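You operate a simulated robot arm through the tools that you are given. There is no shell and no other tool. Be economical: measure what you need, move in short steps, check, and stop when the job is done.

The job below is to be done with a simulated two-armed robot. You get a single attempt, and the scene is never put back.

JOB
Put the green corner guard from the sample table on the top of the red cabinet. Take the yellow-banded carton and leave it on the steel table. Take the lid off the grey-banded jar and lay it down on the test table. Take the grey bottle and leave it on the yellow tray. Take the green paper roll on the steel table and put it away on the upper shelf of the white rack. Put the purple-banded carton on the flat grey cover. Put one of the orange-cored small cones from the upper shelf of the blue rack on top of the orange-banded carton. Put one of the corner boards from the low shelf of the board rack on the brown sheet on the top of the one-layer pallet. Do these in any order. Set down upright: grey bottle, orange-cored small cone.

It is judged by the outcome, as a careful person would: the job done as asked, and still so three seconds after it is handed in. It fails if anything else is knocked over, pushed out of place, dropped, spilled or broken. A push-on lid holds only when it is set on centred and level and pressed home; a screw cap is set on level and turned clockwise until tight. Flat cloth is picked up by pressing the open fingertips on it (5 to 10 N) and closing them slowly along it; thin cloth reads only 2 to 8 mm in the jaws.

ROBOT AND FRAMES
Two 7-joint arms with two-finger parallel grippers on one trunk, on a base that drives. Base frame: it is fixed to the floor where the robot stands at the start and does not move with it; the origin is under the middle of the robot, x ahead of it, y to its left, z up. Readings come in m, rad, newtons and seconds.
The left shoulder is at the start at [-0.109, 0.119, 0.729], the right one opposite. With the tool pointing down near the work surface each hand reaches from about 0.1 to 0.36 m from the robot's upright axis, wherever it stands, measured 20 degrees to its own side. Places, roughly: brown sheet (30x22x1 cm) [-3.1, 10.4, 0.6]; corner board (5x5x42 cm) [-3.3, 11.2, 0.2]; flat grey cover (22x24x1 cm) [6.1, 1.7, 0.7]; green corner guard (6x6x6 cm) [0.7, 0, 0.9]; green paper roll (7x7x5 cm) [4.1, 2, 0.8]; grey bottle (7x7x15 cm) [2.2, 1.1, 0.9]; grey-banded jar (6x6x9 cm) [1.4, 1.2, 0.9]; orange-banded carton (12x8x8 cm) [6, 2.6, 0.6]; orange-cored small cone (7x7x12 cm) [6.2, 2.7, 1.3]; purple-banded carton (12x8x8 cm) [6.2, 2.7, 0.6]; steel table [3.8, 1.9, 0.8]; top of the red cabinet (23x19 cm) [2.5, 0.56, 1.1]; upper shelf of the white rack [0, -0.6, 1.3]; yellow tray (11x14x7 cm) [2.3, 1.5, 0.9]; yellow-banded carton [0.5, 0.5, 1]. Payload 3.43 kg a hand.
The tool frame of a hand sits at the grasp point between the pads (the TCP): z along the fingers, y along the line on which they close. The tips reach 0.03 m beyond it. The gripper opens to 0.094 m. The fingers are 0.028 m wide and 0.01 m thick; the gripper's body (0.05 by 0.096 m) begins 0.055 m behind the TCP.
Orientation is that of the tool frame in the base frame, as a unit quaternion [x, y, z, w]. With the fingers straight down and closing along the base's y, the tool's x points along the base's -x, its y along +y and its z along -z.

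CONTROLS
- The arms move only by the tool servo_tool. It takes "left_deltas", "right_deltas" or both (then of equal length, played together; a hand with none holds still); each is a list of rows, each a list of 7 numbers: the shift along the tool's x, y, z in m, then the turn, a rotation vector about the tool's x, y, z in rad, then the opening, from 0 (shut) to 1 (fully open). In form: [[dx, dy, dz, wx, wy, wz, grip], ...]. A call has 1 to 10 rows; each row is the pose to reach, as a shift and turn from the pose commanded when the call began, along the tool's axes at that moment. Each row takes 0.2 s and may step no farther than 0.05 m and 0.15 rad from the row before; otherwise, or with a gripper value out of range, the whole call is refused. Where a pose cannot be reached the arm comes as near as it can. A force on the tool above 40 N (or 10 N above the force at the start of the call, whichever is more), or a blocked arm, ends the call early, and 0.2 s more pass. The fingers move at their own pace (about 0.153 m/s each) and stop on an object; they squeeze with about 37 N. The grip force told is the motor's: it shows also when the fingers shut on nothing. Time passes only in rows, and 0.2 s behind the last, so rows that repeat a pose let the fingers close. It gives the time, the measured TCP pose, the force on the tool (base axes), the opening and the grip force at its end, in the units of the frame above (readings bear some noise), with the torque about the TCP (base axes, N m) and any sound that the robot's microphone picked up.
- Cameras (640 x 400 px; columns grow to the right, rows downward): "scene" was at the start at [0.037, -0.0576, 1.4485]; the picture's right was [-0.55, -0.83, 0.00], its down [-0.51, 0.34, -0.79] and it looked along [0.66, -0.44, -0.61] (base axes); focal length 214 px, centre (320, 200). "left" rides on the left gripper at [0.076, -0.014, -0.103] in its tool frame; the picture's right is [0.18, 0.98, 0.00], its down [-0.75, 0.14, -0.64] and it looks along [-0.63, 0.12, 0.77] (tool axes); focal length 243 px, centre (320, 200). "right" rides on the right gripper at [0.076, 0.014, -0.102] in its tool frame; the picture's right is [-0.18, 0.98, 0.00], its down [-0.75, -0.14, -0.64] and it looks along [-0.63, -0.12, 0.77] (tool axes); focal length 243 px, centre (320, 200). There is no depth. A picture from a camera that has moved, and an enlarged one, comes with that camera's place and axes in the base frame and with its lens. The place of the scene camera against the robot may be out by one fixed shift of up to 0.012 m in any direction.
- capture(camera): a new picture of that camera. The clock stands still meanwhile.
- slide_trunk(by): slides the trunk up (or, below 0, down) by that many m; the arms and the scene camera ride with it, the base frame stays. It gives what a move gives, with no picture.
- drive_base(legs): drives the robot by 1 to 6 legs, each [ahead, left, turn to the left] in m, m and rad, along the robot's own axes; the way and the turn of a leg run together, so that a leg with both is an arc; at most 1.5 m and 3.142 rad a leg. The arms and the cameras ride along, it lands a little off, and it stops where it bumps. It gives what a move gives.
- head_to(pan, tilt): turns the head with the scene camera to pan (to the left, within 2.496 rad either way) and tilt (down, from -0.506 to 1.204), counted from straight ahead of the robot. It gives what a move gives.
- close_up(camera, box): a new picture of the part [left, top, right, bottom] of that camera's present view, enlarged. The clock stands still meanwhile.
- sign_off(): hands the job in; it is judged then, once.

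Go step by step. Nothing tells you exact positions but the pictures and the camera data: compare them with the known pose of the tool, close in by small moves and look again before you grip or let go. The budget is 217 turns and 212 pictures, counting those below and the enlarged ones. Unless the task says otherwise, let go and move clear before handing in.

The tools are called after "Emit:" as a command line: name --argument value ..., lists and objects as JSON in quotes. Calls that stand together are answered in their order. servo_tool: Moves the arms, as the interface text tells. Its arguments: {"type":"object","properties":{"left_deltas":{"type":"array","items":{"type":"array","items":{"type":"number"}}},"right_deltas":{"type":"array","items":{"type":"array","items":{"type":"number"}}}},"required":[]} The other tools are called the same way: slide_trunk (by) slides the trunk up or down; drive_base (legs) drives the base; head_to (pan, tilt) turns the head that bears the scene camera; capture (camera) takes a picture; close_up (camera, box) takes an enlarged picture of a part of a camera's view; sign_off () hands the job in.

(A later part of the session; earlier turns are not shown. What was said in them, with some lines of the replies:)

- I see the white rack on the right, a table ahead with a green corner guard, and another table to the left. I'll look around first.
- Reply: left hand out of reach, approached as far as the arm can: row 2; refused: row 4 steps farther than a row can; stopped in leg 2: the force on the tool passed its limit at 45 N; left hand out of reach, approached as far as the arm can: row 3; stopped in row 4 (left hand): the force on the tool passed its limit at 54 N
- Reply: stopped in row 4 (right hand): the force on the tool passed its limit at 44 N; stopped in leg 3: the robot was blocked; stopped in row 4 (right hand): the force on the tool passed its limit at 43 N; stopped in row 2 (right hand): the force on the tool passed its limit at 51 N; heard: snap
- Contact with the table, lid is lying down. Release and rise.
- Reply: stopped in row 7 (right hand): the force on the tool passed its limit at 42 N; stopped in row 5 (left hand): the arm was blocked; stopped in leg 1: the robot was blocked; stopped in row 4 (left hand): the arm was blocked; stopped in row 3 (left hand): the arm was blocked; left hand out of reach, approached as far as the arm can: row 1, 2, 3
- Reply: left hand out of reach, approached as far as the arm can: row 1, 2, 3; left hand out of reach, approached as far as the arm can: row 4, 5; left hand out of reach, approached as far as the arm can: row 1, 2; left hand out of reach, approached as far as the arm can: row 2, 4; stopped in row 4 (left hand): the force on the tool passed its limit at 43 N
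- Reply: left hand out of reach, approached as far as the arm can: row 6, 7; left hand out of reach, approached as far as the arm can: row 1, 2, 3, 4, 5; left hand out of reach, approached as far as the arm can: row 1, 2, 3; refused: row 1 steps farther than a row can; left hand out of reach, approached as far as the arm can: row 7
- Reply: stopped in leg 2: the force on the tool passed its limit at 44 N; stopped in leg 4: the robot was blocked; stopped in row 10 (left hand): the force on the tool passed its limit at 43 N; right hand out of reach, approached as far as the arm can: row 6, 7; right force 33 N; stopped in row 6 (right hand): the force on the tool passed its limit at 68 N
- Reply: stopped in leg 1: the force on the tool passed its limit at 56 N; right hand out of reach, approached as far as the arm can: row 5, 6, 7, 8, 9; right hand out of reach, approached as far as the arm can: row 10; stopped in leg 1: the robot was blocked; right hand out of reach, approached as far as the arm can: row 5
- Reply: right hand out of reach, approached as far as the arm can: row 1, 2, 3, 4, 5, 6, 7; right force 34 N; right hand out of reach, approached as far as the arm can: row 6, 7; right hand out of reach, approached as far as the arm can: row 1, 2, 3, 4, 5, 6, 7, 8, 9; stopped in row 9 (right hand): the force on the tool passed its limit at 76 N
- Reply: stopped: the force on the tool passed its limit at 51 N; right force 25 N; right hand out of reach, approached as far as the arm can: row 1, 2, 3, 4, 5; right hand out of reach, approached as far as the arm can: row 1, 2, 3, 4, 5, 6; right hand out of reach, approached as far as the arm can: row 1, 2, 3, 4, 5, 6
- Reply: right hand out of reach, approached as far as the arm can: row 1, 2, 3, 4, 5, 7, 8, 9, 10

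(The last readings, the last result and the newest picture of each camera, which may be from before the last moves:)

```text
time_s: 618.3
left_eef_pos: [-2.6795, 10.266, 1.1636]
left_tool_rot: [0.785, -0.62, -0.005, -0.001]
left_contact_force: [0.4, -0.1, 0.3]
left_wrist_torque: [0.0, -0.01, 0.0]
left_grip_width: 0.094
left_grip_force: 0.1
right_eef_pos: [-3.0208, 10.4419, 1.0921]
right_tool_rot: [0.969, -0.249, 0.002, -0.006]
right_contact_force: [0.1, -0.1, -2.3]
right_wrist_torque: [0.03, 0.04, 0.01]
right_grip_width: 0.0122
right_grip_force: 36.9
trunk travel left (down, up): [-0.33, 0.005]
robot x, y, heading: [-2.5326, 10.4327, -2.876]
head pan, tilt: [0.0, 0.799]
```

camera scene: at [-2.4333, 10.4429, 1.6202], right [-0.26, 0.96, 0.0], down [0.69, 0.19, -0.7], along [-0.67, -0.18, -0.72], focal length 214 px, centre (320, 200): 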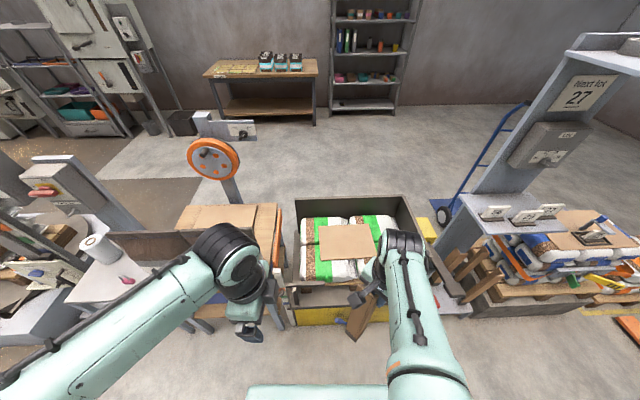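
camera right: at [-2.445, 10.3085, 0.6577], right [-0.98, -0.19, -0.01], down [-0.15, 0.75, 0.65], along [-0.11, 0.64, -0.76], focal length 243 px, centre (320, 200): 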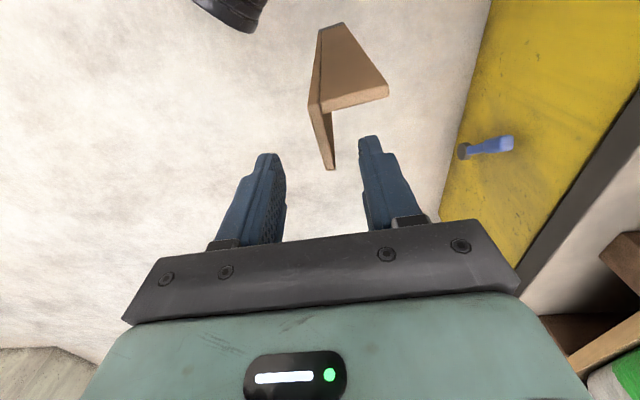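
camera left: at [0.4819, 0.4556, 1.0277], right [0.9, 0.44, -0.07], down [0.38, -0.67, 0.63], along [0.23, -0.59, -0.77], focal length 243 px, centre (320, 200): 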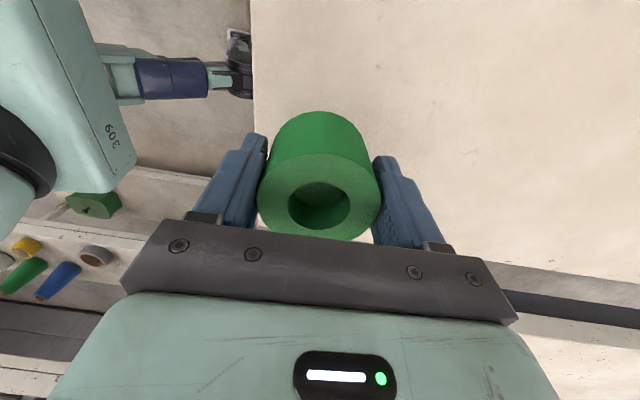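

Emit:
servo_tool --right_deltas '[[-0.018, 0.018, 0.01, 0, 0, 0, 0], [-0.036, 0.035, 0.02, 0, 0, 0, 0], [-0.036, 0.035, 0.035, 0, 0, 0, 0]]'

Emit:
capture --camera "scene"

```text
time_s: 619.1
left_eef_pos: [-2.6785, 10.2669, 1.1639]
left_tool_rot: [0.785, -0.62, -0.005, -0.001]
left_contact_force: [0.7, -0.8, 0.1]
left_wrist_torque: [-0.01, 0.01, 0.01]
left_grip_width: 0.0939
left_grip_force: 0.2
right_eef_pos: [-3.0675, 10.4277, 1.0566]
right_tool_rot: [0.968, -0.249, 0.001, -0.008]
right_contact_force: [0.4, 0.4, -4.3]
right_wrist_torque: [0.03, 0.06, -0.01]
right_grip_width: 0.0122
right_grip_force: 37.1
trunk travel left (down, up): [-0.33, 0.005]
robot x, y, heading: [-2.531, 10.4296, -2.872]
head pan, tilt: [0.0, 0.799]
```

```text
5 pictures are left
camera scene: at [-2.5661, 10.4116, 1.6202], right [-0.26, 0.96, 0.0], down [0.69, 0.19, -0.7], along [-0.67, -0.18, -0.72], focal length 214 px, centre (320, 200)
```

scene: 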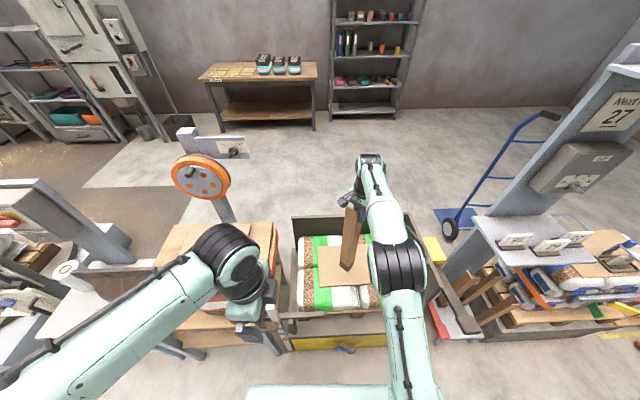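

Emit:
servo_tool --right_deltas '[[0, 0, 0.006, 0, 0, 0, 0], [0, 0, 0.01, 0, 0, 0, 0], [0, 0, 0.013, 0, 0, 0, 0], [0, 0, 0.016, 0, 0, 0, 0], [0, 0, 0.019, 0, 0, 0, 0]]'

```text
time_s: 620.3
left_eef_pos: [-2.6781, 10.2658, 1.164]
left_tool_rot: [0.785, -0.62, -0.005, -0.002]
left_contact_force: [0.4, -0.9, -1.0]
left_wrist_torque: [0.0, 0.03, 0.02]
left_grip_width: 0.094
left_grip_force: 0.1
right_eef_pos: [-3.0678, 10.4281, 1.0392]
right_tool_rot: [0.969, -0.248, 0.0, -0.007]
right_contact_force: [0.3, 0.3, -3.0]
right_wrist_torque: [0.05, 0.02, 0.0]
right_grip_width: 0.0121
right_grip_force: 37.0
trunk travel left (down, up): [-0.33, 0.005]
robot x, y, heading: [-2.5333, 10.432, -2.878]
head pan, tilt: [0.0, 0.799]
```

Emit:
servo_tool --right_deltas '[[0, 0, 0.003, 0, 0, 0, 0], [0, 0, 0.006, 0, 0, 0, 0], [0, 0, 0.009, 0, 0, 0, 0], [0, 0, 0.012, 0, 0, 0, 0], [0, 0, 0.015, 0, 0, 0, 0], [0, 0, 0.018, 0, 0, 0, 0], [0, 0, 0.021, 0, 0, 0, 0]]'

```text
time_s: 621.9
left_eef_pos: [-2.679, 10.2667, 1.1634]
left_tool_rot: [0.785, -0.62, -0.005, -0.002]
left_contact_force: [-0.1, 0.0, -0.2]
left_wrist_torque: [0.04, 0.02, 0.01]
left_grip_width: 0.0941
left_grip_force: 0.1
right_eef_pos: [-3.0676, 10.4289, 1.0176]
right_tool_rot: [0.968, -0.249, 0.001, -0.007]
right_contact_force: [0.0, 0.4, -2.7]
right_wrist_torque: [0.03, 0.03, 0.01]
right_grip_width: 0.0122
right_grip_force: 37.1
trunk travel left (down, up): [-0.33, 0.005]
robot x, y, heading: [-2.5311, 10.432, -2.878]
head pan, tilt: [0.0, 0.799]
```

The board is over the sheet and has not touched yet, so I keep lowering it in small steps.

Emit:
servo_tool --right_deltas '[[0, 0, 0.003, 0, 0, 0, 0], [0, 0, 0.006, 0, 0, 0, 0], [0, 0, 0.009, 0, 0, 0, 0], [0, 0, 0.012, 0, 0, 0, 0], [0, 0, 0.015, 0, 0, 0, 0], [0, 0, 0.018, 0, 0, 0, 0], [0, 0, 0.021, 0, 0, 0, 0], [0, 0, 0.024, 0, 0, 0, 0], [0, 0, 0.027, 0, 0, 0, 0]]'

```text
time_s: 623.7
left_eef_pos: [-2.6777, 10.2671, 1.1635]
left_tool_rot: [0.784, -0.62, -0.005, 0.0]
left_contact_force: [-0.2, -0.2, 0.6]
left_wrist_torque: [-0.01, 0.0, -0.01]
left_grip_width: 0.0939
left_grip_force: 0.0
right_eef_pos: [-3.0688, 10.4307, 1.0009]
right_tool_rot: [0.968, -0.249, -0.005, -0.003]
right_contact_force: [3.5, 4.2, 19.1]
right_wrist_torque: [0.24, -1.39, 0.15]
right_grip_width: 0.0122
right_grip_force: 37.3
trunk travel left (down, up): [-0.33, 0.005]
robot x, y, heading: [-2.5333, 10.4286, -2.874]
head pan, tilt: [0.0, 0.799]
stopped in row 9 (right hand): the force on the tool passed its limit at 42 N (the readings are from after the stop); the commanded pose is now the measured one
```

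Emit:
servo_tool --right_deltas '[[0, 0, -0.003, 0, 0, 0, 0], [0, 0, -0.003, 0, 0, 0, 0], [0, 0, -0.003, 0, 0, 0, 0.25], [0, 0, -0.003, 0, 0, 0, 0.3], [0, 0, -0.003, 0, 0, 0, 0.3], [0, 0, -0.003, 0, 0, 0, 0.3]]'

Emit:
capture --camera "right"

```text
time_s: 625.1
left_eef_pos: [-2.6788, 10.2662, 1.1637]
left_tool_rot: [0.784, -0.621, -0.005, -0.001]
left_contact_force: [-0.6, 0.6, 0.4]
left_wrist_torque: [-0.01, 0.03, 0.02]
left_grip_width: 0.0941
left_grip_force: 0.0
right_eef_pos: [-3.0697, 10.4299, 1.0014]
right_tool_rot: [0.969, -0.249, -0.004, -0.005]
right_contact_force: [0.6, -0.3, -0.8]
right_wrist_torque: [0.03, 0.0, 0.0]
right_grip_width: 0.0285
right_grip_force: 0.0
trunk travel left (down, up): [-0.33, 0.005]
robot x, y, heading: [-2.5342, 10.4298, -2.871]
head pan, tilt: [0.0, 0.799]
```

```text
4 pictures are left
camera right: at [-3.0102, 10.3808, 1.1024], right [-0.64, -0.77, 0.0], down [-0.59, 0.48, 0.65], along [-0.5, 0.42, -0.76], focal length 243 px, centre (320, 200)
```

right: 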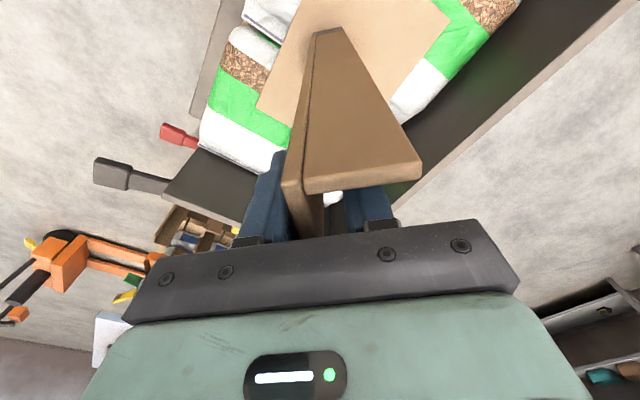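

Emit:
servo_tool --right_deltas '[[0, 0, -0.01, 0, 0, 0, 0.35], [0, 0, -0.025, 0, 0, 0, 0.35], [0, 0, -0.045, 0, 0, 0, 0.35], [0, 0, -0.07, 0, 0, 0, 0.35], [0, 0, -0.1, 0, 0, 0, 0.35]]'

Emit:
capture --camera "right"

```text
time_s: 626.3
left_eef_pos: [-2.6789, 10.2659, 1.1637]
left_tool_rot: [0.784, -0.621, -0.004, -0.003]
left_contact_force: [-0.6, 0.3, -0.3]
left_wrist_torque: [0.03, 0.03, -0.01]
left_grip_width: 0.0942
left_grip_force: 0.0
right_eef_pos: [-3.0702, 10.4292, 1.1008]
right_tool_rot: [0.968, -0.249, -0.004, -0.004]
right_contact_force: [-0.4, 0.6, -1.1]
right_wrist_torque: [0.01, -0.02, -0.02]
right_grip_width: 0.0329
right_grip_force: 0.1
trunk travel left (down, up): [-0.33, 0.005]
robot x, y, heading: [-2.5321, 10.432, -2.876]
head pan, tilt: [0.0, 0.799]
```

```text
3 pictures are left
camera right: at [-3.0104, 10.3796, 1.2006], right [-0.64, -0.77, 0.0], down [-0.59, 0.48, 0.65], along [-0.5, 0.42, -0.76], focal length 243 px, centre (320, 200)
```

right: 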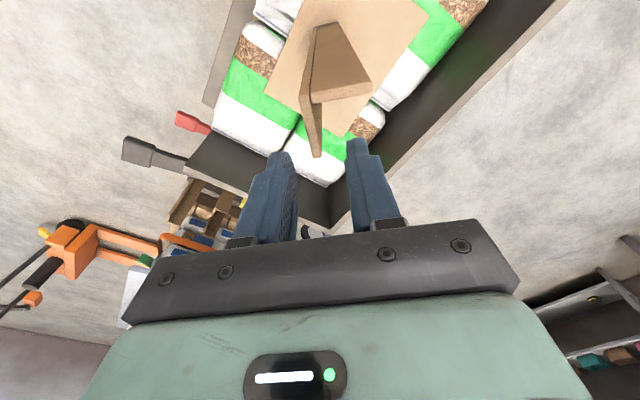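

Emit:
drive_base --legs '[[-0.45, 0, 0]]'

Emit:
capture --camera "scene"

```text
time_s: 629.1
left_eef_pos: [-2.2458, 10.3843, 1.1645]
left_tool_rot: [0.781, -0.624, -0.005, -0.003]
left_contact_force: [0.2, 0.6, -0.8]
left_wrist_torque: [-0.01, -0.01, 0.01]
left_grip_width: 0.0941
left_grip_force: 0.1
right_eef_pos: [-2.635, 10.5522, 1.0996]
right_tool_rot: [0.967, -0.255, -0.003, -0.004]
right_contact_force: [-0.1, 0.4, -1.1]
right_wrist_torque: [-0.04, 0.01, -0.01]
right_grip_width: 0.0328
right_grip_force: 0.0
trunk travel left (down, up): [-0.33, 0.005]
robot x, y, heading: [-2.0977, 10.5471, -2.885]
head pan, tilt: [0.0, 0.799]
```

```text
2 pictures are left
camera scene: at [-2.1317, 10.5285, 1.6204], right [-0.25, 0.97, 0.0], down [0.69, 0.18, -0.7], along [-0.67, -0.18, -0.72], focal length 214 px, centre (320, 200)
```

scene: 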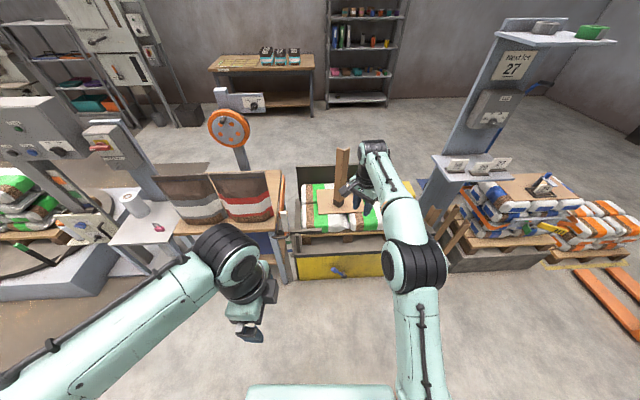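

The board stands on the brown sheet, both hands are empty and clear, and all eight tasks are placed, so I hand in.

Emit:
sign_off

```text
The job is handed in.
```

All eight items are where the job asked for them, but three things went wrong on the way.

- **Corner board:** it tipped off the sheet the first time I let go. I picked it up and stood it upright on the brown sheet, where it was still standing when I backed away.
- **Yellow-banded carton:** while held, it was pushed against a black machine on the test table with about 45 N. I saw no shift in the machine, but I did not measure it.
- **Right hand:** it struck a bag on the one-layer pallet once. The sheet and the bags looked in place afterwards.
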